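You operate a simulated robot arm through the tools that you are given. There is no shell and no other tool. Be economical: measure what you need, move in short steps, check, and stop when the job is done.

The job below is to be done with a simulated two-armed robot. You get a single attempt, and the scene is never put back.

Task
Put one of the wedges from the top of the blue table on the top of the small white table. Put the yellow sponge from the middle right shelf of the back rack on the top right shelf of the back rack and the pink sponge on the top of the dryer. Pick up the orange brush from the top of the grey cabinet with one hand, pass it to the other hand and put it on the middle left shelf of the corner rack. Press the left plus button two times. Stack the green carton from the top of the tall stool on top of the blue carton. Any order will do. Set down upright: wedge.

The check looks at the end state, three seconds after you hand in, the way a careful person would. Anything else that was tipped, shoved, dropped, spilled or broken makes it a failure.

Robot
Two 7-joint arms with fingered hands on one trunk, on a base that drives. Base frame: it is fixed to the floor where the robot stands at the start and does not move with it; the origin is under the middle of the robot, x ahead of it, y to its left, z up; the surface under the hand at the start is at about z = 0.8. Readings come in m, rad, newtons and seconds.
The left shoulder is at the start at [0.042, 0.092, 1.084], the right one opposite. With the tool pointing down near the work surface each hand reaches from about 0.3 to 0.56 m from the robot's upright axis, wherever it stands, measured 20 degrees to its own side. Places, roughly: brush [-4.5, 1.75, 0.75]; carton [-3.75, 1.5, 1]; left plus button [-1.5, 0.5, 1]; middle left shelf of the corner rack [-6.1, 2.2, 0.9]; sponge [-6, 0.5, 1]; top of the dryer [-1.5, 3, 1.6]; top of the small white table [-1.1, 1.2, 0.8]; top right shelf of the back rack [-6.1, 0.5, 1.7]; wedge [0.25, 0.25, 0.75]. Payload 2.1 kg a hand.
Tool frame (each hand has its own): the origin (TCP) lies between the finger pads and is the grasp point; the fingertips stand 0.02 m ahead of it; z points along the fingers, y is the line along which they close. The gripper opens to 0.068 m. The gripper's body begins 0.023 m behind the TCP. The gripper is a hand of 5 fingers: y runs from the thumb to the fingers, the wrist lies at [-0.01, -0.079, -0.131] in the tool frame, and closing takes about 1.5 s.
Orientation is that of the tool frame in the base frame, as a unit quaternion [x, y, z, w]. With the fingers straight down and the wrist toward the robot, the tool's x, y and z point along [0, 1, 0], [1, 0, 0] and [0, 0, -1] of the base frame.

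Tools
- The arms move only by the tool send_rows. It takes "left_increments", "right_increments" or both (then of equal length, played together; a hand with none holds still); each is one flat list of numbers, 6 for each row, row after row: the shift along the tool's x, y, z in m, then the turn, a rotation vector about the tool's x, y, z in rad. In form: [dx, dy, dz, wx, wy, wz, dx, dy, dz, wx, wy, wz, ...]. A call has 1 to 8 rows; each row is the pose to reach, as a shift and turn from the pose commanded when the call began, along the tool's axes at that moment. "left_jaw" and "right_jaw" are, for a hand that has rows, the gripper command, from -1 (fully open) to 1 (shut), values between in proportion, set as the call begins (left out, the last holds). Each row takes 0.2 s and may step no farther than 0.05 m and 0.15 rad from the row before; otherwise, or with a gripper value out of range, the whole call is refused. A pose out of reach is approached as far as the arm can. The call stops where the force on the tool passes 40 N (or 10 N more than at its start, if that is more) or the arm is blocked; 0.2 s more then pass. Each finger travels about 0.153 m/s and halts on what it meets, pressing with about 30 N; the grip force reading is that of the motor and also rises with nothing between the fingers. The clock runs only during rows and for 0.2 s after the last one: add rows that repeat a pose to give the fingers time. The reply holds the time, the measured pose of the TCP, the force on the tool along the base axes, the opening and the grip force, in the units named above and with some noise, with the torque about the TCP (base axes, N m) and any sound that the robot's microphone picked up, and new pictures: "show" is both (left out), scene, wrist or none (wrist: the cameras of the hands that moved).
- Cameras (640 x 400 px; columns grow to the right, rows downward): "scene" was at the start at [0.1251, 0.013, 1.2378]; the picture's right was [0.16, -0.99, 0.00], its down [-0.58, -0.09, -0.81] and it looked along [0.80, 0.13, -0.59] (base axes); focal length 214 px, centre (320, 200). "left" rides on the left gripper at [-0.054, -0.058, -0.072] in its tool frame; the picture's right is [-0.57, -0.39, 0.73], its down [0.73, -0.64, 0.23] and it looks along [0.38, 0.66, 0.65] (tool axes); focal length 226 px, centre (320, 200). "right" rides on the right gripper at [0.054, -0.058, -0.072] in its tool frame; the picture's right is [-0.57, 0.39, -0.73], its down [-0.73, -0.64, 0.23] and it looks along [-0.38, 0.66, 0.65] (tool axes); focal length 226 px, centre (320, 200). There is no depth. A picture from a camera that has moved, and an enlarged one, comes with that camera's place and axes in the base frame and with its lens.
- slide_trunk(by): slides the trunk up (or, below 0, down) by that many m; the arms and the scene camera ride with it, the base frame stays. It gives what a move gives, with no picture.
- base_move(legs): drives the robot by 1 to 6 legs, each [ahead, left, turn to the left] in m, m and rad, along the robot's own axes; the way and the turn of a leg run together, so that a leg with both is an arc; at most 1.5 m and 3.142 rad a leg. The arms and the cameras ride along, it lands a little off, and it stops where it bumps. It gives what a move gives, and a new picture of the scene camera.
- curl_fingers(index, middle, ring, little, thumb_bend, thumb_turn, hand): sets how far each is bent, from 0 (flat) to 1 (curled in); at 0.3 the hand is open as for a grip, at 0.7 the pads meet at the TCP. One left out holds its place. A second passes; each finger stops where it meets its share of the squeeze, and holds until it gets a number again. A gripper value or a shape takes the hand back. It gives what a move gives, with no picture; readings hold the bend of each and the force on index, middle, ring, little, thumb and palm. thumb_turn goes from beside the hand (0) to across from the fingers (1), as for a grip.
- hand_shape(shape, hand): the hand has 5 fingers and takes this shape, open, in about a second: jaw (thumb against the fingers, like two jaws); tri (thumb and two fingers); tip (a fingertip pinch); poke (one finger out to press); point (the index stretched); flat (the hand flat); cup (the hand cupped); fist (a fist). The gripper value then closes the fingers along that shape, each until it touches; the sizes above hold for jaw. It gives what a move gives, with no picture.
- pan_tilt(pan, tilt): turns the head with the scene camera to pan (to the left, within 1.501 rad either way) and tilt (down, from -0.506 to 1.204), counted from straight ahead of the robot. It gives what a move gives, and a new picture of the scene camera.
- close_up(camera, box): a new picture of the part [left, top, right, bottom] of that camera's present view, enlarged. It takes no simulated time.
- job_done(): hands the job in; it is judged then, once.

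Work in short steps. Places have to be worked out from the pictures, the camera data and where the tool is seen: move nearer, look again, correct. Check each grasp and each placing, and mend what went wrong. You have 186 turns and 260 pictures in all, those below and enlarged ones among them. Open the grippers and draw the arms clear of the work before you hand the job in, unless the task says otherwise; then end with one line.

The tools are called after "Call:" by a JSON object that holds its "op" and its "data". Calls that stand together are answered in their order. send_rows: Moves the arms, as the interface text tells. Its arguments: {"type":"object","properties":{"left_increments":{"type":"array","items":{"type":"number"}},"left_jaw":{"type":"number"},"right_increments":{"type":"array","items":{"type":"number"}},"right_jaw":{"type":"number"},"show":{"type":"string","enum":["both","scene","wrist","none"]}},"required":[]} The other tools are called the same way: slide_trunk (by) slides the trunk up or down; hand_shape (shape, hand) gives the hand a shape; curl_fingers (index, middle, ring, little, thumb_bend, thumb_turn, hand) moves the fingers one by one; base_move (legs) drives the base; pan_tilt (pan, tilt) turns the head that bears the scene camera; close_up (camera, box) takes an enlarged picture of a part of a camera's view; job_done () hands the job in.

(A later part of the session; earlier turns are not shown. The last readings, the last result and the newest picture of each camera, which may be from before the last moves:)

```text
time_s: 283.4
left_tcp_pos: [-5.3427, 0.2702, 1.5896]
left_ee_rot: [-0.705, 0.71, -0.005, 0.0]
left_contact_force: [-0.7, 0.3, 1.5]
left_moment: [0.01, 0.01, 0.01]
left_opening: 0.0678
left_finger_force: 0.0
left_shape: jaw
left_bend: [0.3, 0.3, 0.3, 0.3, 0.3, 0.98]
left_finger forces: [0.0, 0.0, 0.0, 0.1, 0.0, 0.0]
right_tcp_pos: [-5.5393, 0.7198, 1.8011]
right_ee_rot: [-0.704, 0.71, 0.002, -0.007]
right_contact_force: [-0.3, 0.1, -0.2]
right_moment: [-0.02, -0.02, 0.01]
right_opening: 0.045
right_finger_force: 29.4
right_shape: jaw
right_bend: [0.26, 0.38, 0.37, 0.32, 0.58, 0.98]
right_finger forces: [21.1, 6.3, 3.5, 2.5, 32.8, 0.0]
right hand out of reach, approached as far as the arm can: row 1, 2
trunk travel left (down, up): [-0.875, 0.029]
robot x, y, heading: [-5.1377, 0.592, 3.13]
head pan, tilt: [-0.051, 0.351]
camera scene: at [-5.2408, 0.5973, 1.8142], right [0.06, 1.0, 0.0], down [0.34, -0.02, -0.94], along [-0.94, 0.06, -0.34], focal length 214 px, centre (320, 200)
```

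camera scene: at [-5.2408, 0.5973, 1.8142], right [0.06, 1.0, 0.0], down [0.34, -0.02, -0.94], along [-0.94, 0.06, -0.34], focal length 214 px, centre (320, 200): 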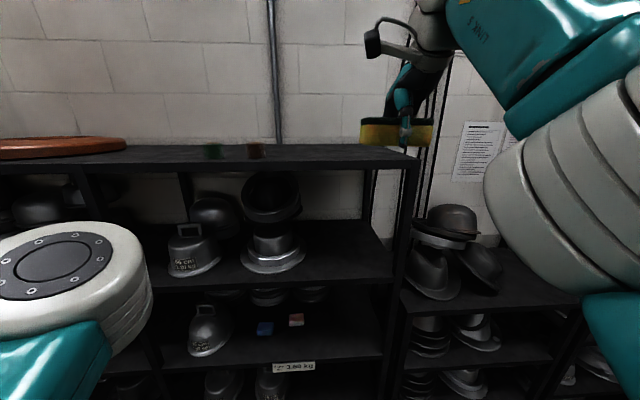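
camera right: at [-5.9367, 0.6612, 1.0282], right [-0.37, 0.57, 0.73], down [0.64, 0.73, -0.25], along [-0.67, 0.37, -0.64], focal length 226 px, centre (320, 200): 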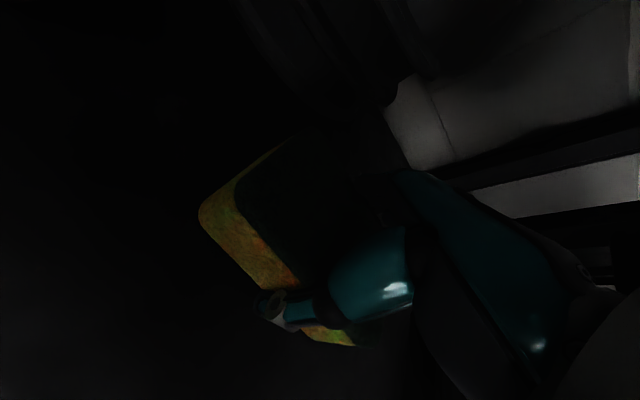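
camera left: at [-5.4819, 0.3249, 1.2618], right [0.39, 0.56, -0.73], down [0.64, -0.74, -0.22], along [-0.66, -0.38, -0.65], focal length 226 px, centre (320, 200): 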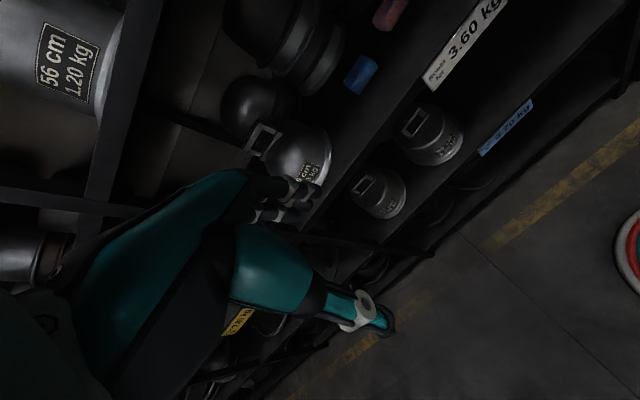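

Sponge bottom ≈1.77, clear of the shelf at 1.707. Drive forward 0.4 m.

Call:
{"op": "base_move", "data": {"legs": [[0.39, 0.02, 0]]}}

Call:
{"op": "close_up", "data": {"camera": "scene", "box": [260, 60, 500, 220]}}

```text
time_s: 285.9
left_tcp_pos: [-5.7297, 0.2516, 1.5905]
left_ee_rot: [-0.705, 0.709, -0.005, 0.001]
left_contact_force: [-0.5, -0.9, -0.6]
left_moment: [-0.01, 0.0, -0.03]
left_opening: 0.0677
left_finger_force: 0.0
left_shape: jaw
left_bend: [0.3, 0.3, 0.3, 0.3, 0.3, 0.98]
left_finger forces: [0.0, 0.0, 0.1, 0.0, 0.0, 0.1]
right_tcp_pos: [-5.9277, 0.7016, 1.7999]
right_ee_rot: [-0.704, 0.71, 0.001, -0.007]
right_contact_force: [0.6, -0.6, 0.1]
right_moment: [0.0, 0.0, -0.02]
right_opening: 0.0451
right_finger_force: 29.8
right_shape: jaw
right_bend: [0.26, 0.38, 0.37, 0.32, 0.58, 0.98]
right_finger forces: [21.1, 6.3, 3.5, 2.6, 32.8, 0.0]
trunk travel left (down, up): [-0.875, 0.029]
robot x, y, heading: [-5.5283, 0.5736, 3.13]
head pan, tilt: [-0.051, 0.351]
camera scene: at [-5.629, 0.5791, 1.8142], right [0.06, 1.0, 0.0], down [0.34, -0.02, -0.94], along [-0.94, 0.06, -0.34], focal length 214 px, centre (320, 200)
```

scene: 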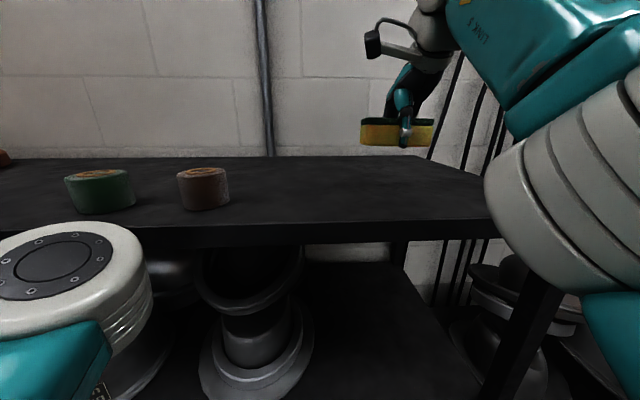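

```text
2.50 times, centred on (380, 140) of scene
camera zoom: at [-5.629, 0.5791, 1.8142], right [0.06, 1.0, 0.0], down [0.34, -0.02, -0.94], along [-0.94, 0.06, -0.34], focal length 536 px, centre (170, 350)
```

zoom: 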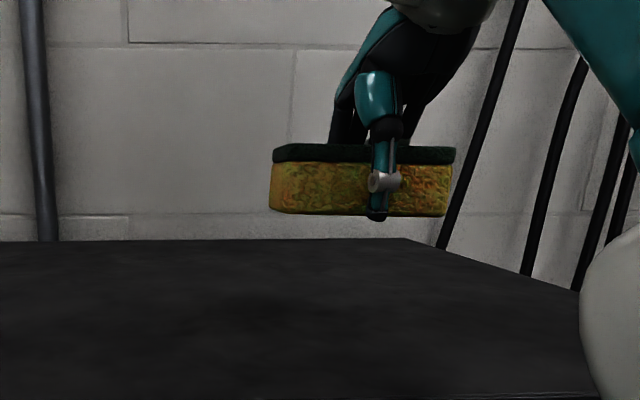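

Over the free spot. Lower the trunk 0.06, then finish with small arm steps.

Call:
{"op": "slide_trunk", "data": {"by": -0.06}}

Call:
{"op": "send_rows", "data": {"right_increments": [0, 0, 0.004, 0, 0, 0, 0, 0, 0.008, 0, 0, 0, 0, 0, 0.012, 0, 0, 0], "show": "scene"}}

```text
time_s: 286.9
left_tcp_pos: [-5.7302, 0.2515, 1.5306]
left_ee_rot: [-0.705, 0.709, -0.005, 0.001]
left_contact_force: [-0.4, -0.2, 0.4]
left_moment: [0.01, 0.01, -0.03]
left_opening: 0.0677
left_finger_force: 0.1
left_shape: jaw
left_bend: [0.3, 0.3, 0.3, 0.3, 0.3, 0.98]
left_finger forces: [0.0, 0.0, 0.0, 0.1, 0.0, 0.0]
right_tcp_pos: [-5.9282, 0.7012, 1.7404]
right_ee_rot: [-0.704, 0.711, 0.002, -0.009]
right_contact_force: [-0.1, -0.3, -0.4]
right_moment: [0.02, -0.05, 0.02]
right_opening: 0.045
right_finger_force: 30.0
right_shape: jaw
right_bend: [0.26, 0.38, 0.37, 0.32, 0.58, 0.98]
right_finger forces: [21.0, 6.3, 3.6, 2.7, 32.8, 0.0]
trunk travel left (down, up): [-0.815, 0.089]
robot x, y, heading: [-5.5247, 0.5733, 3.136]
head pan, tilt: [-0.051, 0.351]
```

```text
time_s: 287.7
left_tcp_pos: [-5.73, 0.2515, 1.5307]
left_ee_rot: [-0.705, 0.709, -0.005, 0.002]
left_contact_force: [0.5, 0.1, 0.2]
left_moment: [0.01, 0.0, 0.03]
left_opening: 0.0676
left_finger_force: 0.1
left_shape: jaw
left_bend: [0.3, 0.3, 0.3, 0.3, 0.3, 0.98]
left_finger forces: [0.0, 0.1, 0.0, 0.0, 0.1, 0.0]
right_tcp_pos: [-5.9281, 0.7019, 1.7295]
right_ee_rot: [-0.704, 0.71, 0.003, -0.009]
right_contact_force: [-2.1, 0.1, 14.0]
right_moment: [0.17, -0.02, 0.04]
right_opening: 0.0449
right_finger_force: 29.8
right_shape: jaw
right_bend: [0.26, 0.38, 0.37, 0.32, 0.59, 0.98]
right_finger forces: [21.8, 9.5, 4.0, 3.5, 39.1, 0.0]
trunk travel left (down, up): [-0.815, 0.089]
robot x, y, heading: [-5.521, 0.574, 3.134]
head pan, tilt: [-0.051, 0.351]
camera scene: at [-5.6283, 0.5787, 1.7544], right [0.06, 1.0, 0.0], down [0.34, -0.02, -0.94], along [-0.94, 0.06, -0.34], focal length 214 px, centre (320, 200)
```

scene: 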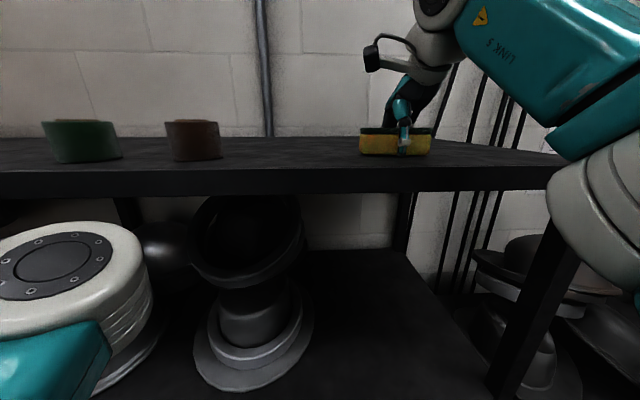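

Contact. Ease 3 mm and open the hand wide.

Call:
{"op": "send_rows", "data": {"right_increments": [0, 0, -0.003, 0, 0, 0], "show": "none"}}

Call:
{"op": "curl_fingers", "data": {"hand": "right", "index": 0.05, "middle": 0.05, "ring": 0.05, "little": 0.05, "thumb_bend": 0.12}}

Call:
{"op": "send_rows", "data": {"right_increments": [0, 0, -0.02, 0, 0, 0, 0, 0, -0.05, 0, 0, 0, 0, 0, -0.08, 0, 0, 0], "show": "scene"}}

```text
time_s: 288.1
left_tcp_pos: [-5.7292, 0.2515, 1.5308]
left_ee_rot: [-0.706, 0.708, -0.004, 0.001]
left_contact_force: [0.1, -0.5, 0.6]
left_moment: [0.03, -0.03, -0.02]
left_opening: 0.0677
left_finger_force: 0.0
left_shape: jaw
left_bend: [0.3, 0.3, 0.3, 0.3, 0.3, 0.98]
left_finger forces: [0.1, 0.0, 0.1, 0.0, 0.0, 0.0]
right_tcp_pos: [-5.9271, 0.7009, 1.7309]
right_ee_rot: [-0.704, 0.71, 0.002, -0.009]
right_contact_force: [-0.4, 1.0, 0.0]
right_moment: [0.03, -0.02, 0.0]
right_opening: 0.0449
right_finger_force: 29.7
right_shape: jaw
right_bend: [0.26, 0.38, 0.37, 0.32, 0.59, 0.98]
right_finger forces: [21.4, 6.3, 3.7, 2.5, 33.2, 0.0]
trunk travel left (down, up): [-0.815, 0.089]
robot x, y, heading: [-5.5261, 0.5732, 3.131]
head pan, tilt: [-0.051, 0.351]
```

```text
time_s: 289.1
left_tcp_pos: [-5.731, 0.2517, 1.5294]
left_ee_rot: [-0.705, 0.709, -0.005, 0.001]
left_contact_force: [-0.4, -0.7, 0.5]
left_moment: [0.0, 0.03, 0.02]
left_opening: 0.0676
left_finger_force: 0.1
left_shape: jaw
left_bend: [0.3, 0.3, 0.3, 0.3, 0.3, 0.98]
left_finger forces: [0.0, 0.0, 0.1, 0.0, 0.0, 0.0]
right_tcp_pos: [-5.927, 0.7012, 1.7317]
right_ee_rot: [-0.704, 0.71, 0.001, -0.008]
right_contact_force: [0.1, -0.2, 0.8]
right_moment: [0.04, -0.01, -0.01]
right_opening: 0.0933
right_finger_force: 0.0
right_shape: fingers
right_bend: [0.05, 0.05, 0.05, 0.05, 0.12, 1.0]
right_finger forces: [0.1, 0.0, 0.0, 0.0, 0.1, 0.0]
trunk travel left (down, up): [-0.815, 0.089]
robot x, y, heading: [-5.5235, 0.574, 3.135]
head pan, tilt: [-0.051, 0.351]
```

```text
time_s: 289.9
left_tcp_pos: [-5.7288, 0.249, 1.5298]
left_ee_rot: [-0.705, 0.709, -0.004, 0.0]
left_contact_force: [0.0, 0.0, 0.1]
left_moment: [0.03, 0.02, 0.02]
left_opening: 0.0679
left_finger_force: 0.0
left_shape: jaw
left_bend: [0.3, 0.3, 0.3, 0.3, 0.3, 0.98]
left_finger forces: [0.1, 0.1, 0.0, 0.0, 0.0, 0.0]
right_tcp_pos: [-5.8869, 0.6804, 1.7735]
right_ee_rot: [-0.704, 0.71, 0.004, -0.009]
right_contact_force: [0.0, -0.7, -0.7]
right_moment: [0.01, 0.02, 0.02]
right_opening: 0.0935
right_finger_force: 0.1
right_shape: fingers
right_bend: [0.05, 0.05, 0.05, 0.05, 0.12, 1.0]
right_finger forces: [0.0, 0.0, 0.0, 0.0, 0.0, 0.0]
right hand out of reach, approached as far as the arm can: row 1, 2, 3
trunk travel left (down, up): [-0.815, 0.089]
robot x, y, heading: [-5.5248, 0.5726, 3.13]
head pan, tilt: [-0.051, 0.351]
camera scene: at [-5.6266, 0.5765, 1.7543], right [0.06, 1.0, 0.0], down [0.34, -0.02, -0.94], along [-0.94, 0.06, -0.34], focal length 214 px, centre (320, 200)
```

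scene: 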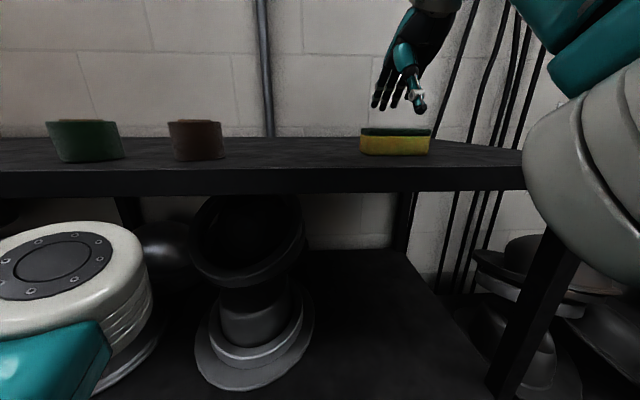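

Yellow sponge sits on the top right shelf. Raise the trunk a little, back out, then lower the trunk for the pink sponge.

Call:
{"op": "slide_trunk", "data": {"by": 0.08}}

Call:
{"op": "base_move", "data": {"legs": [[-0.4, 0, 0]]}}

Call:
{"op": "slide_trunk", "data": {"by": -0.4}}

Call:
{"op": "close_up", "data": {"camera": "scene", "box": [200, 100, 440, 260]}}

```text
time_s: 291.1
left_tcp_pos: [-5.7311, 0.2517, 1.6099]
left_ee_rot: [-0.705, 0.709, -0.005, 0.001]
left_contact_force: [0.2, 0.5, 0.2]
left_moment: [0.0, 0.01, -0.01]
left_opening: 0.0674
left_finger_force: 0.1
left_shape: jaw
left_bend: [0.3, 0.3, 0.3, 0.3, 0.3, 0.98]
left_finger forces: [0.0, 0.0, 0.1, 0.0, 0.0, 0.1]
right_tcp_pos: [-5.8896, 0.6807, 1.8545]
right_ee_rot: [-0.704, 0.71, 0.002, -0.009]
right_contact_force: [-0.2, 0.5, -0.4]
right_moment: [0.0, -0.02, 0.0]
right_opening: 0.0936
right_finger_force: 0.0
right_shape: fingers
right_bend: [0.05, 0.05, 0.05, 0.05, 0.12, 1.0]
right_finger forces: [0.1, 0.1, 0.1, 0.0, 0.1, 0.0]
trunk travel left (down, up): [-0.895, 0.009]
robot x, y, heading: [-5.5248, 0.5794, 3.134]
head pan, tilt: [-0.051, 0.351]
```

```text
time_s: 293.6
left_tcp_pos: [-5.3324, 0.2483, 1.6106]
left_ee_rot: [-0.705, 0.71, -0.005, 0.002]
left_contact_force: [-0.4, 0.5, 0.1]
left_moment: [-0.02, -0.04, -0.01]
left_opening: 0.0677
left_finger_force: 0.1
left_shape: jaw
left_bend: [0.3, 0.3, 0.3, 0.3, 0.3, 0.98]
left_finger forces: [0.0, 0.0, 0.1, 0.1, 0.1, 0.0]
right_tcp_pos: [-5.4899, 0.6783, 1.8543]
right_ee_rot: [-0.702, 0.712, 0.002, -0.008]
right_contact_force: [0.4, -0.2, -0.1]
right_moment: [0.0, 0.0, 0.0]
right_opening: 0.0938
right_finger_force: 0.2
right_shape: fingers
right_bend: [0.05, 0.05, 0.05, 0.05, 0.12, 1.0]
right_finger forces: [0.0, 0.0, 0.0, 0.0, 0.1, 0.0]
trunk travel left (down, up): [-0.895, 0.009]
robot x, y, heading: [-5.123, 0.5696, 3.134]
head pan, tilt: [-0.051, 0.351]
camera scene: at [-5.2286, 0.5753, 1.8343], right [0.06, 1.0, 0.0], down [0.34, -0.02, -0.94], along [-0.94, 0.06, -0.34], focal length 214 px, centre (320, 200)
```

scene: 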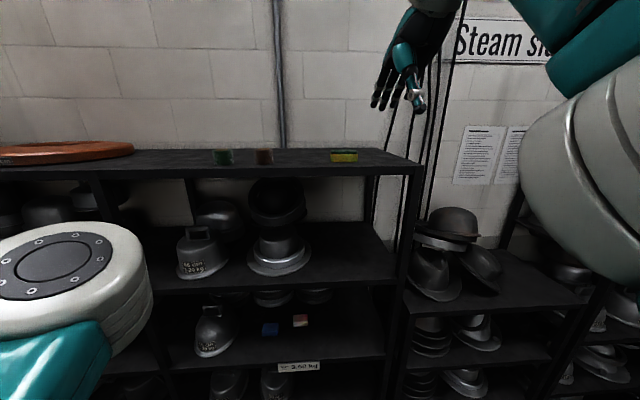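

```text
time_s: 297.4
left_tcp_pos: [-5.3329, 0.2478, 1.2091]
left_ee_rot: [-0.703, 0.711, -0.007, 0.0]
left_contact_force: [-0.5, -0.2, -0.4]
left_moment: [-0.03, 0.03, 0.01]
left_opening: 0.0676
left_finger_force: 0.1
left_shape: jaw
left_bend: [0.3, 0.3, 0.3, 0.3, 0.3, 0.98]
left_finger forces: [0.1, 0.0, 0.0, 0.0, 0.0, 0.1]
right_tcp_pos: [-5.4899, 0.6772, 1.4546]
right_ee_rot: [-0.702, 0.712, 0.002, -0.008]
right_contact_force: [-0.4, 0.2, 0.2]
right_moment: [-0.03, -0.01, 0.0]
right_opening: 0.0936
right_finger_force: 0.0
right_shape: fingers
right_bend: [0.05, 0.05, 0.05, 0.05, 0.12, 1.0]
right_finger forces: [0.0, 0.0, 0.0, 0.1, 0.1, 0.1]
trunk travel left (down, up): [-0.495, 0.409]
robot x, y, heading: [-5.1223, 0.5712, 3.135]
head pan, tilt: [-0.051, 0.351]
```

```text
2.50 times, centred on (320, 180) of scene
camera zoom: at [-5.2393, 0.5755, 1.4339], right [0.06, 1.0, 0.0], down [0.34, -0.02, -0.94], along [-0.94, 0.06, -0.34], focal length 536 px, centre (320, 250)
```

zoom: 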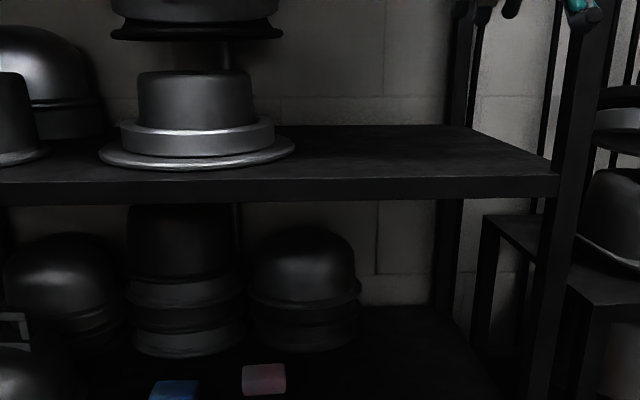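

Yellow in place. For the pink sponge (centre ≈[-6.02, 0.532]) strafe left 0.17, lower the right hand to ~0.99 outside the rack.

Call:
{"op": "base_move", "data": {"legs": [[0, 0.17, 0]]}}

Call:
{"op": "send_rows", "data": {"right_increments": [0, 0.01, 0.048, 0, 0, 0, 0, 0.02, 0.096, 0, 0, 0, 0, 0.03, 0.144, 0, 0, 0, 0, 0.03, 0.193, 0, 0, 0, 0, 0.03, 0.242, 0, 0, 0, 0, 0.03, 0.291, 0, 0, 0, 0, 0.03, 0.34, 0, 0, 0, 0, 0.03, 0.389, 0, 0, 0], "show": "none"}}

Call:
{"op": "send_rows", "data": {"right_increments": [0, 0, 0.04, 0, 0, 0, 0, 0, 0.078, 0, 0, 0, 0, 0, 0.078, 0, 0, 0], "show": "none"}}

Call:
{"op": "pan_tilt", "data": {"pan": 0, "tilt": 0.6}}

```text
time_s: 298.8
left_tcp_pos: [-5.335, 0.0791, 1.2095]
left_ee_rot: [-0.704, 0.71, -0.005, 0.002]
left_contact_force: [-0.1, 0.1, -0.2]
left_moment: [0.01, -0.01, 0.0]
left_opening: 0.0676
left_finger_force: 0.1
left_shape: jaw
left_bend: [0.3, 0.3, 0.3, 0.3, 0.3, 0.98]
left_finger forces: [0.1, 0.1, 0.0, 0.1, 0.0, 0.0]
right_tcp_pos: [-5.4912, 0.5075, 1.4535]
right_ee_rot: [-0.703, 0.711, 0.002, -0.009]
right_contact_force: [0.4, -0.2, 0.0]
right_moment: [-0.04, 0.0, 0.02]
right_opening: 0.0936
right_finger_force: 0.1
right_shape: fingers
right_bend: [0.05, 0.05, 0.05, 0.05, 0.12, 1.0]
right_finger forces: [0.0, 0.1, 0.1, 0.0, 0.0, 0.1]
trunk travel left (down, up): [-0.495, 0.409]
robot x, y, heading: [-5.1269, 0.3989, 3.134]
head pan, tilt: [-0.051, 0.351]
camera scene: at [-5.2415, 0.4048, 1.4338], right [0.06, 1.0, 0.0], down [0.34, -0.02, -0.94], along [-0.94, 0.06, -0.34], focal length 214 px, centre (320, 200)
```

scene: 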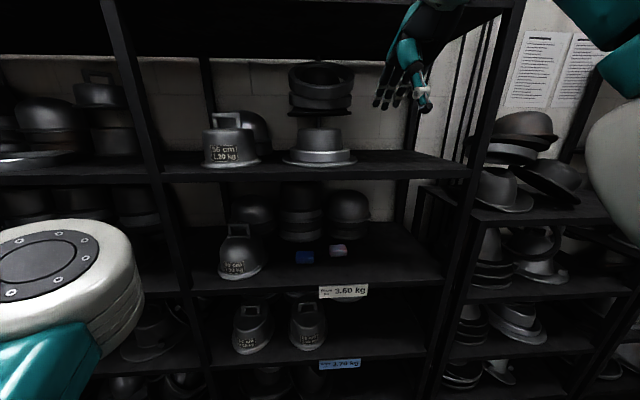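

```text
time_s: 300.6
left_tcp_pos: [-5.3337, 0.079, 1.2092]
left_ee_rot: [-0.704, 0.71, -0.006, 0.001]
left_contact_force: [0.5, -0.3, -0.2]
left_moment: [0.01, -0.01, -0.02]
left_opening: 0.0678
left_finger_force: 0.1
left_shape: jaw
left_bend: [0.3, 0.3, 0.3, 0.3, 0.3, 0.98]
left_finger forces: [0.0, 0.0, 0.1, 0.0, 0.0, 0.1]
right_tcp_pos: [-5.5259, 0.5054, 1.0665]
right_ee_rot: [-0.702, 0.712, 0.003, -0.008]
right_contact_force: [0.2, 1.0, -0.6]
right_moment: [-0.01, -0.01, -0.01]
right_opening: 0.0934
right_finger_force: 0.0
right_shape: fingers
right_bend: [0.05, 0.05, 0.05, 0.05, 0.12, 1.0]
right_finger forces: [0.0, 0.1, 0.0, 0.0, 0.0, 0.0]
trunk travel left (down, up): [-0.495, 0.409]
robot x, y, heading: [-5.1268, 0.3998, 3.13]
head pan, tilt: [-0.051, 0.351]
```

```text
time_s: 301.4
left_tcp_pos: [-5.3344, 0.0791, 1.2099]
left_ee_rot: [-0.705, 0.709, -0.006, 0.001]
left_contact_force: [0.2, 0.7, 0.0]
left_moment: [0.0, -0.03, 0.01]
left_opening: 0.0677
left_finger_force: 0.1
left_shape: jaw
left_bend: [0.3, 0.3, 0.3, 0.3, 0.3, 0.98]
left_finger forces: [0.0, 0.0, 0.0, 0.1, 0.1, 0.1]
right_tcp_pos: [-5.5287, 0.5046, 0.9867]
right_ee_rot: [-0.702, 0.712, 0.002, -0.008]
right_contact_force: [0.4, -0.2, 0.6]
right_moment: [0.01, 0.05, 0.0]
right_opening: 0.0936
right_finger_force: 0.0
right_shape: fingers
right_bend: [0.05, 0.05, 0.05, 0.05, 0.12, 1.0]
right_finger forces: [0.0, 0.0, 0.1, 0.1, 0.1, 0.0]
trunk travel left (down, up): [-0.495, 0.409]
robot x, y, heading: [-5.128, 0.3995, 3.129]
head pan, tilt: [-0.051, 0.351]
```

```text
time_s: 302.2
left_tcp_pos: [-5.3332, 0.0795, 1.2099]
left_ee_rot: [-0.704, 0.71, -0.005, 0.001]
left_contact_force: [-0.8, -0.2, 0.6]
left_moment: [-0.02, -0.01, 0.02]
left_opening: 0.0677
left_finger_force: 0.1
left_shape: jaw
left_bend: [0.3, 0.3, 0.3, 0.3, 0.3, 0.98]
left_finger forces: [0.0, 0.0, 0.1, 0.1, 0.0, 0.1]
right_tcp_pos: [-5.5283, 0.5044, 0.9867]
right_ee_rot: [-0.703, 0.711, 0.003, -0.009]
right_contact_force: [0.1, -0.4, 0.3]
right_moment: [0.02, -0.03, 0.01]
right_opening: 0.0933
right_finger_force: 0.1
right_shape: fingers
right_bend: [0.05, 0.05, 0.05, 0.05, 0.12, 1.0]
right_finger forces: [0.0, 0.1, 0.0, 0.0, 0.0, 0.0]
trunk travel left (down, up): [-0.495, 0.409]
robot x, y, heading: [-5.1266, 0.4016, 3.129]
head pan, tilt: [0.0, 0.6]
camera scene: at [-5.237, 0.401, 1.4111], right [0.01, 1.0, 0.0], down [0.56, -0.01, -0.83], along [-0.83, 0.01, -0.56], focal length 214 px, centre (320, 200)
```

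scene: 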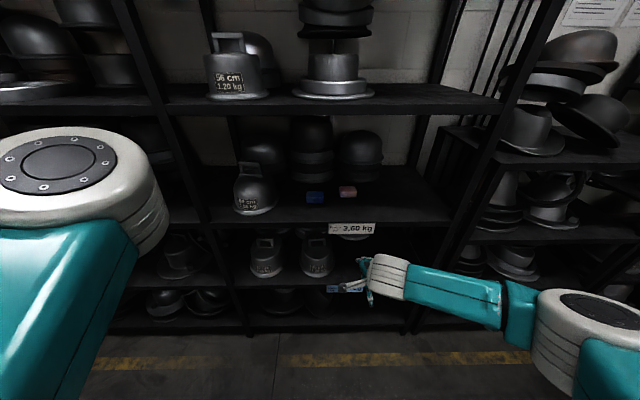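

Drive in 0.4 m with a slight shift right to align with the pink sponge.

Call:
{"op": "base_move", "data": {"legs": [[0.4, -0.027, 0]]}}

Call:
{"op": "close_up", "data": {"camera": "right", "box": [100, 0, 500, 300]}}

```text
time_s: 304.7
left_tcp_pos: [-5.7325, 0.1101, 1.2092]
left_ee_rot: [-0.705, 0.71, -0.005, 0.002]
left_contact_force: [0.8, -0.4, -0.7]
left_moment: [-0.01, 0.01, -0.03]
left_opening: 0.0673
left_finger_force: 0.1
left_shape: jaw
left_bend: [0.3, 0.3, 0.3, 0.3, 0.3, 0.98]
left_finger forces: [0.0, 0.0, 0.0, 0.0, 0.1, 0.0]
right_tcp_pos: [-5.9261, 0.5355, 0.9881]
right_ee_rot: [-0.703, 0.711, 0.002, -0.007]
right_contact_force: [0.2, 0.7, -0.4]
right_moment: [-0.02, 0.03, 0.03]
right_opening: 0.0935
right_finger_force: 0.0
right_shape: fingers
right_bend: [0.05, 0.05, 0.05, 0.05, 0.12, 1.0]
right_finger forces: [0.0, 0.0, 0.0, 0.1, 0.0, 0.0]
trunk travel left (down, up): [-0.495, 0.409]
robot x, y, heading: [-5.5279, 0.4307, 3.136]
head pan, tilt: [0.0, 0.6]
camera scene: at [-5.6362, 0.4323, 1.411], right [0.01, 1.0, 0.0], down [0.57, -0.01, -0.82], along [-0.82, 0.01, -0.57], focal length 214 px, centre (320, 200)
```

scene: 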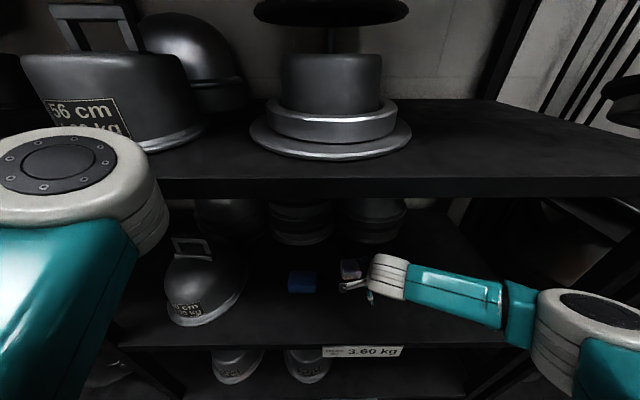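

```text
1.33 times, centred on (300, 150) of right
camera zoom: at [-5.8686, 0.4815, 1.058], right [-0.37, 0.58, 0.73], down [0.64, 0.72, -0.25], along [-0.67, 0.38, -0.64], focal length 301 px, centre (347, 267)
```

zoom: 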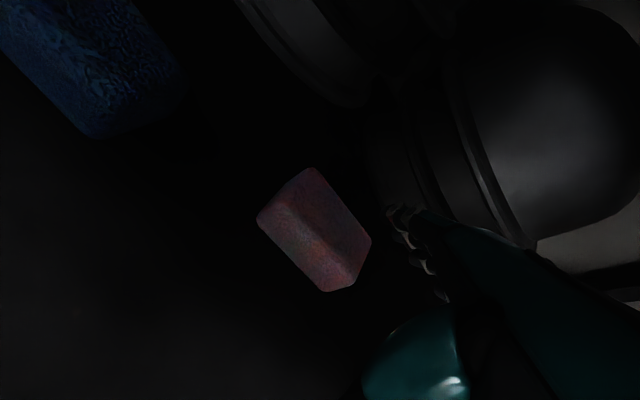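

Pink centre ≈[-6.028, 0.536], depth 0.046. Narrow the opening a little, go forward 0.10 and down to z≈0.922.

Call:
{"op": "curl_fingers", "data": {"hand": "right", "index": 0.14, "middle": 0.14, "ring": 0.14, "little": 0.14, "thumb_bend": 0.2}}

Call:
{"op": "send_rows", "data": {"right_increments": [0, 0.04, 0, 0, 0, 0, 0, 0.08, 0, 0, 0, 0, 0, 0.101, 0, 0, 0, 0, 0, 0.101, 0, 0, 0, 0], "show": "none"}}

Call:
{"op": "close_up", "data": {"camera": "right", "box": [60, 100, 460, 400]}}

```text
time_s: 305.7
left_tcp_pos: [-5.7325, 0.1095, 1.2101]
left_ee_rot: [-0.705, 0.709, -0.005, 0.002]
left_contact_force: [-0.2, 0.8, 0.4]
left_moment: [0.01, 0.02, -0.01]
left_opening: 0.0677
left_finger_force: 0.1
left_shape: jaw
left_bend: [0.3, 0.3, 0.3, 0.3, 0.3, 0.98]
left_finger forces: [0.0, 0.0, 0.0, 0.0, 0.0, 0.0]
right_tcp_pos: [-5.9281, 0.5345, 0.9882]
right_ee_rot: [-0.703, 0.711, 0.003, -0.009]
right_contact_force: [0.6, 0.4, -1.0]
right_moment: [-0.02, 0.0, 0.02]
right_opening: 0.0828
right_finger_force: 0.0
right_shape: fingers
right_bend: [0.14, 0.14, 0.14, 0.14, 0.2, 1.0]
right_finger forces: [0.0, 0.1, 0.0, 0.0, 0.1, 0.1]
trunk travel left (down, up): [-0.495, 0.409]
robot x, y, heading: [-5.5243, 0.4329, 3.129]
head pan, tilt: [0.0, 0.6]
```

```text
time_s: 306.7
left_tcp_pos: [-5.7322, 0.1108, 1.2102]
left_ee_rot: [-0.704, 0.71, -0.005, 0.001]
left_contact_force: [-0.1, 0.3, 0.5]
left_moment: [-0.03, -0.02, 0.01]
left_opening: 0.0675
left_finger_force: 0.0
left_shape: jaw
left_bend: [0.3, 0.3, 0.3, 0.3, 0.3, 0.98]
left_finger forces: [0.1, 0.0, 0.0, 0.0, 0.0, 0.0]
right_tcp_pos: [-6.0293, 0.5356, 0.9892]
right_ee_rot: [-0.704, 0.71, 0.002, -0.009]
right_contact_force: [0.4, -0.7, -0.4]
right_moment: [0.02, 0.02, 0.0]
right_opening: 0.0823
right_finger_force: 0.1
right_shape: fingers
right_bend: [0.14, 0.14, 0.14, 0.14, 0.2, 1.0]
right_finger forces: [0.0, 0.0, 0.1, 0.0, 0.1, 0.0]
trunk travel left (down, up): [-0.495, 0.409]
robot x, y, heading: [-5.5269, 0.43, 3.134]
head pan, tilt: [0.0, 0.6]
```

```text
1.33 times, centred on (260, 250) of right
camera zoom: at [-5.9697, 0.4818, 1.0596], right [-0.37, 0.58, 0.73], down [0.64, 0.72, -0.25], along [-0.67, 0.38, -0.64], focal length 301 px, centre (400, 133)
```

zoom: 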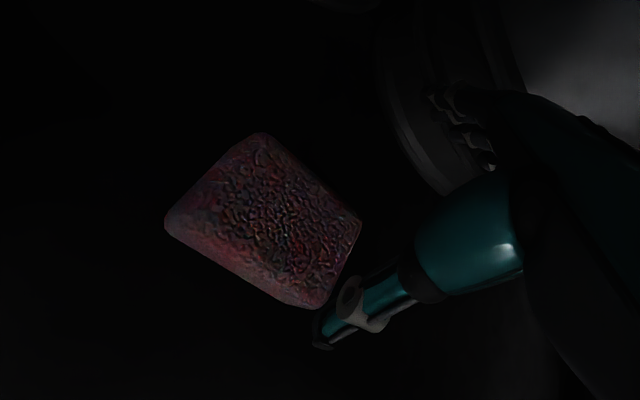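

Centre x≈-6.022. Trim back 6 mm and descend.

Call:
{"op": "send_rows", "data": {"right_increments": [-0.003, -0.006, 0.02, 0, 0, 0, -0.003, -0.006, 0.04, 0, 0, 0, -0.003, -0.006, 0.055, 0, 0, 0, -0.003, -0.006, 0.067, 0, 0, 0], "show": "none"}}

```text
time_s: 307.7
left_tcp_pos: [-5.731, 0.1105, 1.2093]
left_ee_rot: [-0.705, 0.71, -0.005, 0.002]
left_contact_force: [-0.3, 0.2, -0.1]
left_moment: [0.02, 0.0, -0.02]
left_opening: 0.0677
left_finger_force: 0.0
left_shape: jaw
left_bend: [0.3, 0.3, 0.3, 0.3, 0.3, 0.98]
left_finger forces: [0.1, 0.0, 0.0, 0.0, 0.1, 0.1]
right_tcp_pos: [-6.0087, 0.542, 0.9332]
right_ee_rot: [-0.703, 0.711, 0.001, -0.008]
right_contact_force: [0.9, -0.7, 0.9]
right_moment: [0.0, 0.0, -0.02]
right_opening: 0.0824
right_finger_force: 0.0
right_shape: fingers
right_bend: [0.14, 0.14, 0.14, 0.14, 0.2, 1.0]
right_finger forces: [0.0, 0.0, 0.0, 0.1, 0.1, 0.0]
right hand out of reach, approached as far as the arm can: row 2, 3, 4
trunk travel left (down, up): [-0.495, 0.409]
robot x, y, heading: [-5.525, 0.4317, 3.127]
head pan, tilt: [0.0, 0.6]
```

Near the reach limit; forces are zero so it straddles. Lower the trunk 12 mm instead, then close.

Call:
{"op": "slide_trunk", "data": {"by": -0.012}}

Call:
{"op": "send_rows", "data": {"right_increments": [0, 0, 0, 0, 0, 0, 0, 0, 0, 0, 0, 0, 0, 0, 0, 0, 0, 0, 0, 0, 0, 0, 0, 0, 0, 0, 0, 0, 0, 0, 0, 0, 0, 0, 0, 0, 0, 0, 0, 0, 0, 0], "right_jaw": 0.7, "show": "none"}}

Call:
{"op": "close_up", "data": {"camera": "right", "box": [60, 100, 460, 400]}}

```text
time_s: 308.3
left_tcp_pos: [-5.7331, 0.1097, 1.1989]
left_ee_rot: [-0.704, 0.71, -0.006, 0.001]
left_contact_force: [0.6, 0.5, -0.8]
left_moment: [0.0, 0.03, -0.02]
left_opening: 0.0679
left_finger_force: 0.0
left_shape: jaw
left_bend: [0.3, 0.3, 0.3, 0.3, 0.3, 0.98]
left_finger forces: [0.0, 0.0, 0.0, 0.0, 0.0, 0.0]
right_tcp_pos: [-6.0075, 0.54, 0.9202]
right_ee_rot: [-0.704, 0.711, 0.003, -0.009]
right_contact_force: [0.4, 0.5, 0.5]
right_moment: [-0.05, 0.03, 0.03]
right_opening: 0.0826
right_finger_force: 0.0
right_shape: fingers
right_bend: [0.14, 0.14, 0.14, 0.14, 0.2, 1.0]
right_finger forces: [0.0, 0.1, 0.1, 0.0, 0.0, 0.0]
trunk travel left (down, up): [-0.483, 0.421]
robot x, y, heading: [-5.5273, 0.4341, 3.13]
head pan, tilt: [0.0, 0.6]
```

```text
time_s: 309.9
left_tcp_pos: [-5.7329, 0.1103, 1.1982]
left_ee_rot: [-0.704, 0.71, -0.005, 0.001]
left_contact_force: [0.3, 1.1, 0.5]
left_moment: [0.02, -0.01, 0.03]
left_opening: 0.0677
left_finger_force: 0.1
left_shape: jaw
left_bend: [0.3, 0.3, 0.3, 0.3, 0.3, 0.98]
left_finger forces: [0.0, 0.0, 0.0, 0.1, 0.1, 0.0]
right_tcp_pos: [-6.0081, 0.5398, 0.9216]
right_ee_rot: [-0.703, 0.711, 0.002, -0.008]
right_contact_force: [0.1, -0.4, -0.1]
right_moment: [0.02, -0.01, 0.01]
right_opening: 0.0429
right_finger_force: 29.9
right_shape: jaw
right_bend: [0.28, 0.4, 0.38, 0.45, 0.63, 0.98]
right_finger forces: [15.7, 8.1, 3.7, 1.2, 27.7, 0.1]
trunk travel left (down, up): [-0.483, 0.421]
robot x, y, heading: [-5.5282, 0.4275, 3.132]
head pan, tilt: [0.0, 0.6]
```

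```text
1.33 times, centred on (260, 250) of right
camera zoom: at [-5.9496, 0.4867, 0.9922], right [-0.37, 0.58, 0.73], down [0.64, 0.72, -0.25], along [-0.67, 0.38, -0.64], focal length 301 px, centre (400, 133)
```

zoom: 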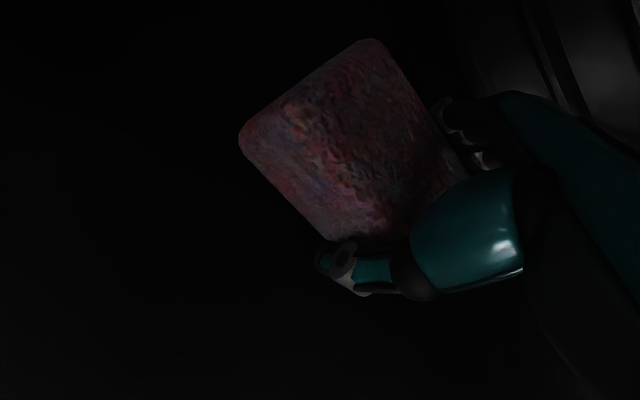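

Gripped (28 N). Lift via trunk a little, then back out.

Call:
{"op": "slide_trunk", "data": {"by": 0.05}}

Call:
{"op": "base_move", "data": {"legs": [[-0.4, 0, 0]]}}

Call:
{"op": "close_up", "data": {"camera": "scene", "box": [220, 140, 460, 320]}}

```text
time_s: 310.8
left_tcp_pos: [-5.7325, 0.1109, 1.2475]
left_ee_rot: [-0.704, 0.71, -0.005, 0.002]
left_contact_force: [-0.6, 1.2, 0.4]
left_moment: [0.02, 0.04, 0.06]
left_opening: 0.0678
left_finger_force: 0.1
left_shape: jaw
left_bend: [0.3, 0.3, 0.3, 0.3, 0.3, 0.98]
left_finger forces: [0.0, 0.1, 0.1, 0.0, 0.0, 0.1]
right_tcp_pos: [-6.008, 0.5408, 0.973]
right_ee_rot: [-0.703, 0.711, 0.003, -0.01]
right_contact_force: [0.1, 0.0, -0.6]
right_moment: [0.03, -0.02, -0.01]
right_opening: 0.0429
right_finger_force: 29.3
right_shape: jaw
right_bend: [0.28, 0.4, 0.38, 0.45, 0.63, 0.98]
right_finger forces: [15.7, 8.0, 3.7, 1.2, 27.8, 0.0]
trunk travel left (down, up): [-0.533, 0.371]
robot x, y, heading: [-5.5227, 0.4327, 3.132]
head pan, tilt: [0.0, 0.6]
```

```text
time_s: 313.3
left_tcp_pos: [-5.3304, 0.1065, 1.2474]
left_ee_rot: [-0.705, 0.71, -0.005, 0.001]
left_contact_force: [0.2, 0.4, 0.0]
left_moment: [0.02, -0.01, 0.02]
left_opening: 0.0679
left_finger_force: 0.0
left_shape: jaw
left_bend: [0.3, 0.3, 0.3, 0.3, 0.3, 0.98]
left_finger forces: [0.0, 0.0, 0.0, 0.0, 0.0, 0.0]
right_tcp_pos: [-5.6045, 0.5367, 0.9736]
right_ee_rot: [-0.703, 0.711, 0.003, -0.009]
right_contact_force: [0.7, 0.4, 1.2]
right_moment: [0.0, -0.02, 0.0]
right_opening: 0.0429
right_finger_force: 29.8
right_shape: jaw
right_bend: [0.28, 0.4, 0.38, 0.45, 0.63, 0.98]
right_finger forces: [15.5, 8.0, 3.7, 1.2, 27.8, 0.0]
trunk travel left (down, up): [-0.533, 0.371]
robot x, y, heading: [-5.1245, 0.4277, 3.13]
head pan, tilt: [0.0, 0.6]
camera scene: at [-5.2302, 0.4279, 1.4492], right [0.01, 1.0, 0.0], down [0.56, -0.01, -0.83], along [-0.83, 0.01, -0.56], focal length 214 px, centre (320, 200)
```

scene: 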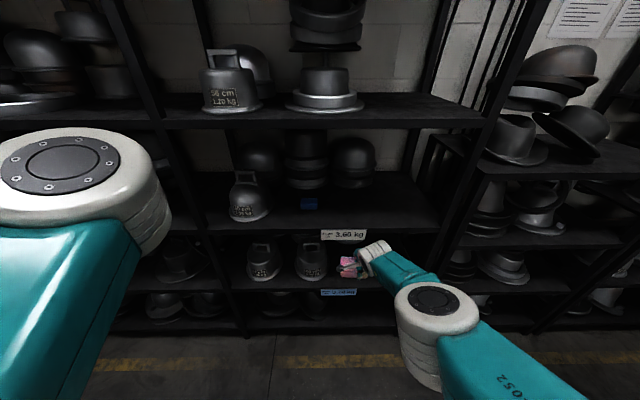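

```text
2.22 times, centred on (340, 230) of scene
camera zoom: at [-5.2302, 0.4279, 1.4492], right [0.01, 1.0, 0.0], down [0.56, -0.01, -0.83], along [-0.83, 0.01, -0.56], focal length 477 px, centre (276, 133)
```

zoom: 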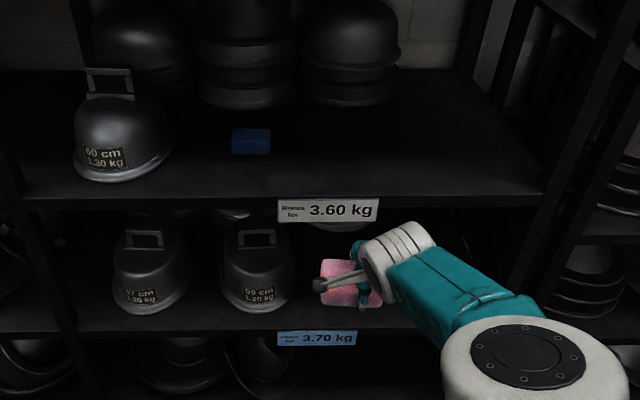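

Pink sponge held. Retract the right hand closer, raise the trunk a bit, and drive back north in front of the corner rack.

Call:
{"op": "send_rows", "data": {"right_increments": [0, -0.03, -0.02, 0, 0, 0, 0, -0.065, -0.04, 0, 0, 0, 0, -0.1, -0.06, 0, 0, 0, 0, -0.14, -0.08, 0, 0, 0, 0, -0.18, -0.1, 0, 0, 0], "show": "none"}}

Call:
{"op": "slide_trunk", "data": {"by": 0.15}}

Call:
{"op": "base_move", "data": {"legs": [[0, -1.0, 0], [0, -1.02, 0], [0, 0, 1.57]]}}

```text
time_s: 314.5
left_tcp_pos: [-5.3304, 0.1062, 1.2472]
left_ee_rot: [-0.704, 0.71, -0.005, 0.002]
left_contact_force: [0.0, 0.4, 0.0]
left_moment: [0.0, -0.01, 0.03]
left_opening: 0.0679
left_finger_force: 0.0
left_shape: jaw
left_bend: [0.3, 0.3, 0.3, 0.3, 0.3, 0.98]
left_finger forces: [0.0, 0.0, 0.0, 0.1, 0.0, 0.0]
right_tcp_pos: [-5.6051, 0.5346, 0.9782]
right_ee_rot: [-0.702, 0.712, 0.004, -0.008]
right_contact_force: [-0.2, -0.2, 0.9]
right_moment: [0.01, -0.01, 0.01]
right_opening: 0.0427
right_finger_force: 29.7
right_shape: jaw
right_bend: [0.28, 0.4, 0.38, 0.45, 0.63, 0.98]
right_finger forces: [15.6, 8.1, 3.6, 1.2, 27.6, 0.0]
right hand out of reach, approached as far as the arm can: row 1, 2, 3, 4, 5
trunk travel left (down, up): [-0.533, 0.371]
robot x, y, heading: [-5.1226, 0.4289, 3.123]
head pan, tilt: [0.0, 0.6]
```

```text
time_s: 316.3
left_tcp_pos: [-5.3302, 0.1052, 1.3972]
left_ee_rot: [-0.704, 0.71, -0.004, 0.001]
left_contact_force: [0.6, 0.7, -0.2]
left_moment: [0.0, -0.02, -0.05]
left_opening: 0.0678
left_finger_force: 0.1
left_shape: jaw
left_bend: [0.3, 0.3, 0.3, 0.3, 0.3, 0.98]
left_finger forces: [0.0, 0.1, 0.0, 0.0, 0.0, 0.0]
right_tcp_pos: [-5.5996, 0.536, 1.1277]
right_ee_rot: [-0.702, 0.712, 0.002, -0.008]
right_contact_force: [1.0, -0.4, -0.7]
right_moment: [0.01, 0.02, 0.0]
right_opening: 0.0428
right_finger_force: 29.7
right_shape: jaw
right_bend: [0.28, 0.4, 0.38, 0.45, 0.63, 0.98]
right_finger forces: [15.7, 8.0, 3.7, 1.2, 27.6, 0.0]
trunk travel left (down, up): [-0.683, 0.221]
robot x, y, heading: [-5.1253, 0.4323, 3.128]
head pan, tilt: [0.0, 0.6]
```

```text
time_s: 330.2
left_tcp_pos: [-4.7692, 2.2411, 1.3973]
left_ee_rot: [1.0, -0.005, 0.003, -0.004]
left_contact_force: [-0.4, -0.4, 0.0]
left_moment: [0.01, 0.02, -0.03]
left_opening: 0.0675
left_finger_force: 0.1
left_shape: jaw
left_bend: [0.3, 0.3, 0.3, 0.3, 0.3, 0.98]
left_finger forces: [0.0, 0.0, 0.0, 0.1, 0.0, 0.0]
right_tcp_pos: [-5.2004, 1.9698, 1.1271]
right_ee_rot: [1.0, -0.005, 0.004, 0.009]
right_contact_force: [-0.1, -0.8, -0.1]
right_moment: [0.02, -0.02, 0.01]
right_opening: 0.0426
right_finger_force: 29.9
right_shape: jaw
right_bend: [0.28, 0.41, 0.38, 0.45, 0.64, 0.98]
right_finger forces: [15.3, 7.8, 3.6, 1.2, 26.8, 0.0]
trunk travel left (down, up): [-0.683, 0.221]
robot x, y, heading: [-5.0925, 2.448, -1.582]
head pan, tilt: [0.0, 0.6]
camera scene: at [-5.094, 2.3465, 1.5994], right [-1.0, 0.01, 0.0], down [0.01, 0.57, -0.82], along [-0.01, -0.82, -0.57], focal length 214 px, centre (320, 200)
```

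scene: 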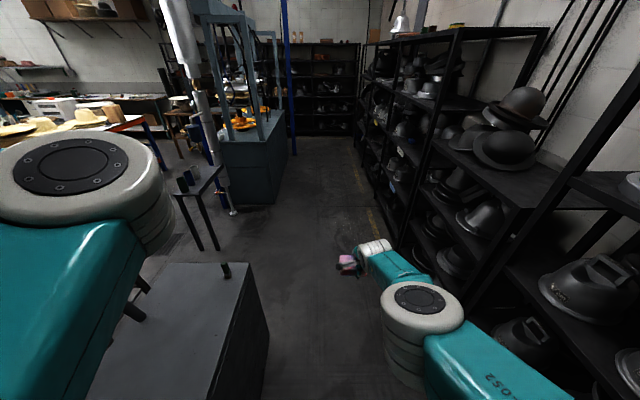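

The right hand did not retract (stale out-of-reach target). Try again from here.

Call:
{"op": "send_rows", "data": {"right_increments": [0, -0.03, -0.03, 0, 0, 0, 0, -0.06, -0.06, 0, 0, 0, 0, -0.09, -0.09, 0, 0, 0, 0, -0.12, -0.12, 0, 0, 0, 0, -0.15, -0.15, 0, 0, 0, 0, -0.18, -0.18, 0, 0, 0], "show": "none"}}

```text
time_s: 331.6
left_tcp_pos: [-4.7698, 2.2412, 1.3975]
left_ee_rot: [1.0, -0.004, 0.003, -0.004]
left_contact_force: [0.1, -0.5, -0.6]
left_moment: [0.0, 0.01, 0.0]
left_opening: 0.0676
left_finger_force: 0.1
left_shape: jaw
left_bend: [0.3, 0.3, 0.3, 0.3, 0.3, 0.98]
left_finger forces: [0.1, 0.1, 0.0, 0.0, 0.0, 0.0]
right_tcp_pos: [-5.1858, 1.9529, 1.1752]
right_ee_rot: [1.0, -0.006, 0.004, 0.007]
right_contact_force: [-0.5, -0.3, -0.1]
right_moment: [-0.03, -0.01, -0.03]
right_opening: 0.0426
right_finger_force: 29.8
right_shape: jaw
right_bend: [0.28, 0.41, 0.38, 0.45, 0.64, 0.98]
right_finger forces: [15.4, 7.8, 3.6, 1.3, 27.0, 0.0]
right hand out of reach, approached as far as the arm can: row 1, 2, 3, 4, 5, 6
trunk travel left (down, up): [-0.683, 0.221]
robot x, y, heading: [-5.093, 2.4455, -1.583]
head pan, tilt: [0.0, 0.6]
```

Probe with a small upward-only move to see how the arm responds.

Call:
{"op": "send_rows", "data": {"right_increments": [0, 0, -0.03, 0, 0, 0, 0, 0, -0.06, 0, 0, 0], "show": "none"}}

Call:
{"op": "send_rows", "data": {"right_increments": [0, -0.03, 0, 0, 0, 0, 0, -0.06, 0, 0, 0, 0], "show": "scene"}}

```text
time_s: 332.2
left_tcp_pos: [-4.7688, 2.2406, 1.3981]
left_ee_rot: [1.0, -0.004, 0.002, -0.003]
left_contact_force: [0.3, -0.3, 0.1]
left_moment: [0.02, 0.0, 0.0]
left_opening: 0.0677
left_finger_force: 0.0
left_shape: jaw
left_bend: [0.3, 0.3, 0.3, 0.3, 0.3, 0.98]
left_finger forces: [0.1, 0.1, 0.0, 0.0, 0.0, 0.0]
right_tcp_pos: [-5.1881, 1.9521, 1.2336]
right_ee_rot: [1.0, -0.009, 0.003, 0.009]
right_contact_force: [-0.4, 0.5, -0.5]
right_moment: [0.02, -0.01, 0.01]
right_opening: 0.042
right_finger_force: 30.4
right_shape: jaw
right_bend: [0.28, 0.41, 0.38, 0.45, 0.65, 0.98]
right_finger forces: [15.5, 7.9, 3.5, 1.0, 26.8, 0.0]
right hand out of reach, approached as far as the arm can: row 1
trunk travel left (down, up): [-0.683, 0.221]
robot x, y, heading: [-5.094, 2.4444, -1.583]
head pan, tilt: [0.0, 0.6]
```

```text
time_s: 332.8
left_tcp_pos: [-4.7696, 2.2404, 1.3978]
left_ee_rot: [1.0, -0.005, 0.003, -0.005]
left_contact_force: [0.2, 0.9, 0.2]
left_moment: [-0.02, 0.03, 0.0]
left_opening: 0.0681
left_finger_force: 0.0
left_shape: jaw
left_bend: [0.3, 0.3, 0.3, 0.3, 0.3, 0.98]
left_finger forces: [0.0, 0.0, 0.0, 0.1, 0.1, 0.0]
right_tcp_pos: [-5.1867, 2.0113, 1.2322]
right_ee_rot: [1.0, -0.006, 0.004, 0.009]
right_contact_force: [0.2, 0.2, 1.0]
right_moment: [0.02, 0.0, -0.02]
right_opening: 0.042
right_finger_force: 29.7
right_shape: jaw
right_bend: [0.28, 0.41, 0.38, 0.45, 0.65, 0.98]
right_finger forces: [15.4, 7.9, 3.6, 0.9, 26.7, 0.0]
trunk travel left (down, up): [-0.683, 0.221]
robot x, y, heading: [-5.0899, 2.4508, -1.582]
head pan, tilt: [0.0, 0.6]
camera scene: at [-5.0942, 2.3466, 1.5994], right [-1.0, 0.01, 0.0], down [0.01, 0.57, -0.82], along [-0.01, -0.82, -0.57], focal length 214 px, centre (320, 200)
```

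scene: 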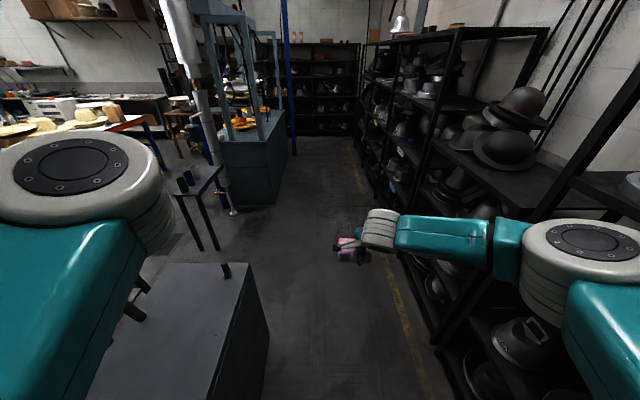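

It responds now. Continue retracting and raising, then travel: back to y≈2.82 and strafe east.

Call:
{"op": "send_rows", "data": {"right_increments": [0, -0.025, -0.03, 0, 0, 0, 0, -0.05, -0.06, 0, 0, 0, 0, -0.075, -0.09, 0, 0, 0, 0, -0.1, -0.12, 0, 0, 0, 0, -0.13, -0.15, 0, 0, 0], "show": "none"}}

Call:
{"op": "base_move", "data": {"legs": [[-0.38, 0, 0], [0, 1.2, 0], [0, 1.0, 0]]}}

```text
time_s: 334.0
left_tcp_pos: [-4.7696, 2.241, 1.398]
left_ee_rot: [1.0, -0.004, 0.003, -0.003]
left_contact_force: [0.6, 0.2, -0.3]
left_moment: [0.0, -0.01, 0.0]
left_opening: 0.0678
left_finger_force: 0.2
left_shape: jaw
left_bend: [0.3, 0.3, 0.3, 0.3, 0.3, 0.98]
left_finger forces: [0.0, 0.1, 0.0, 0.0, 0.0, 0.0]
right_tcp_pos: [-5.1868, 2.1437, 1.3806]
right_ee_rot: [1.0, -0.007, 0.003, 0.009]
right_contact_force: [0.3, 0.2, 0.9]
right_moment: [0.0, -0.02, 0.04]
right_opening: 0.0417
right_finger_force: 29.8
right_shape: jaw
right_bend: [0.28, 0.41, 0.38, 0.45, 0.65, 0.98]
right_finger forces: [15.6, 7.8, 3.5, 0.8, 26.9, 0.0]
trunk travel left (down, up): [-0.683, 0.221]
robot x, y, heading: [-5.0918, 2.4484, -1.579]
head pan, tilt: [0.0, 0.6]
```

```text
time_s: 346.8
left_tcp_pos: [-2.5745, 2.6031, 1.3968]
left_ee_rot: [1.0, 0.001, 0.003, -0.004]
left_contact_force: [-0.3, 0.4, 0.0]
left_moment: [0.01, -0.01, 0.03]
left_opening: 0.0679
left_finger_force: 0.1
left_shape: jaw
left_bend: [0.3, 0.3, 0.3, 0.3, 0.3, 0.98]
left_finger forces: [0.1, 0.1, 0.0, 0.1, 0.0, 0.0]
right_tcp_pos: [-2.989, 2.5006, 1.3783]
right_ee_rot: [1.0, -0.002, 0.004, 0.009]
right_contact_force: [0.6, 0.3, -0.1]
right_moment: [-0.01, -0.01, 0.0]
right_opening: 0.042
right_finger_force: 29.5
right_shape: jaw
right_bend: [0.28, 0.41, 0.38, 0.45, 0.65, 0.98]
right_finger forces: [15.7, 7.8, 3.5, 0.7, 26.9, 0.0]
trunk travel left (down, up): [-0.683, 0.221]
robot x, y, heading: [-2.9005, 2.8061, -1.57]
head pan, tilt: [0.0, 0.6]
camera scene: at [-2.8993, 2.7056, 1.5994], right [-1.0, 0.0, 0.0], down [0.0, 0.57, -0.82], along [0.0, -0.82, -0.57], focal length 214 px, centre (320, 200)
```

scene: 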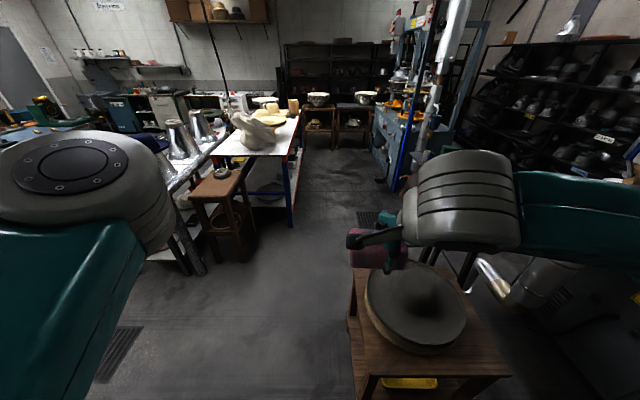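

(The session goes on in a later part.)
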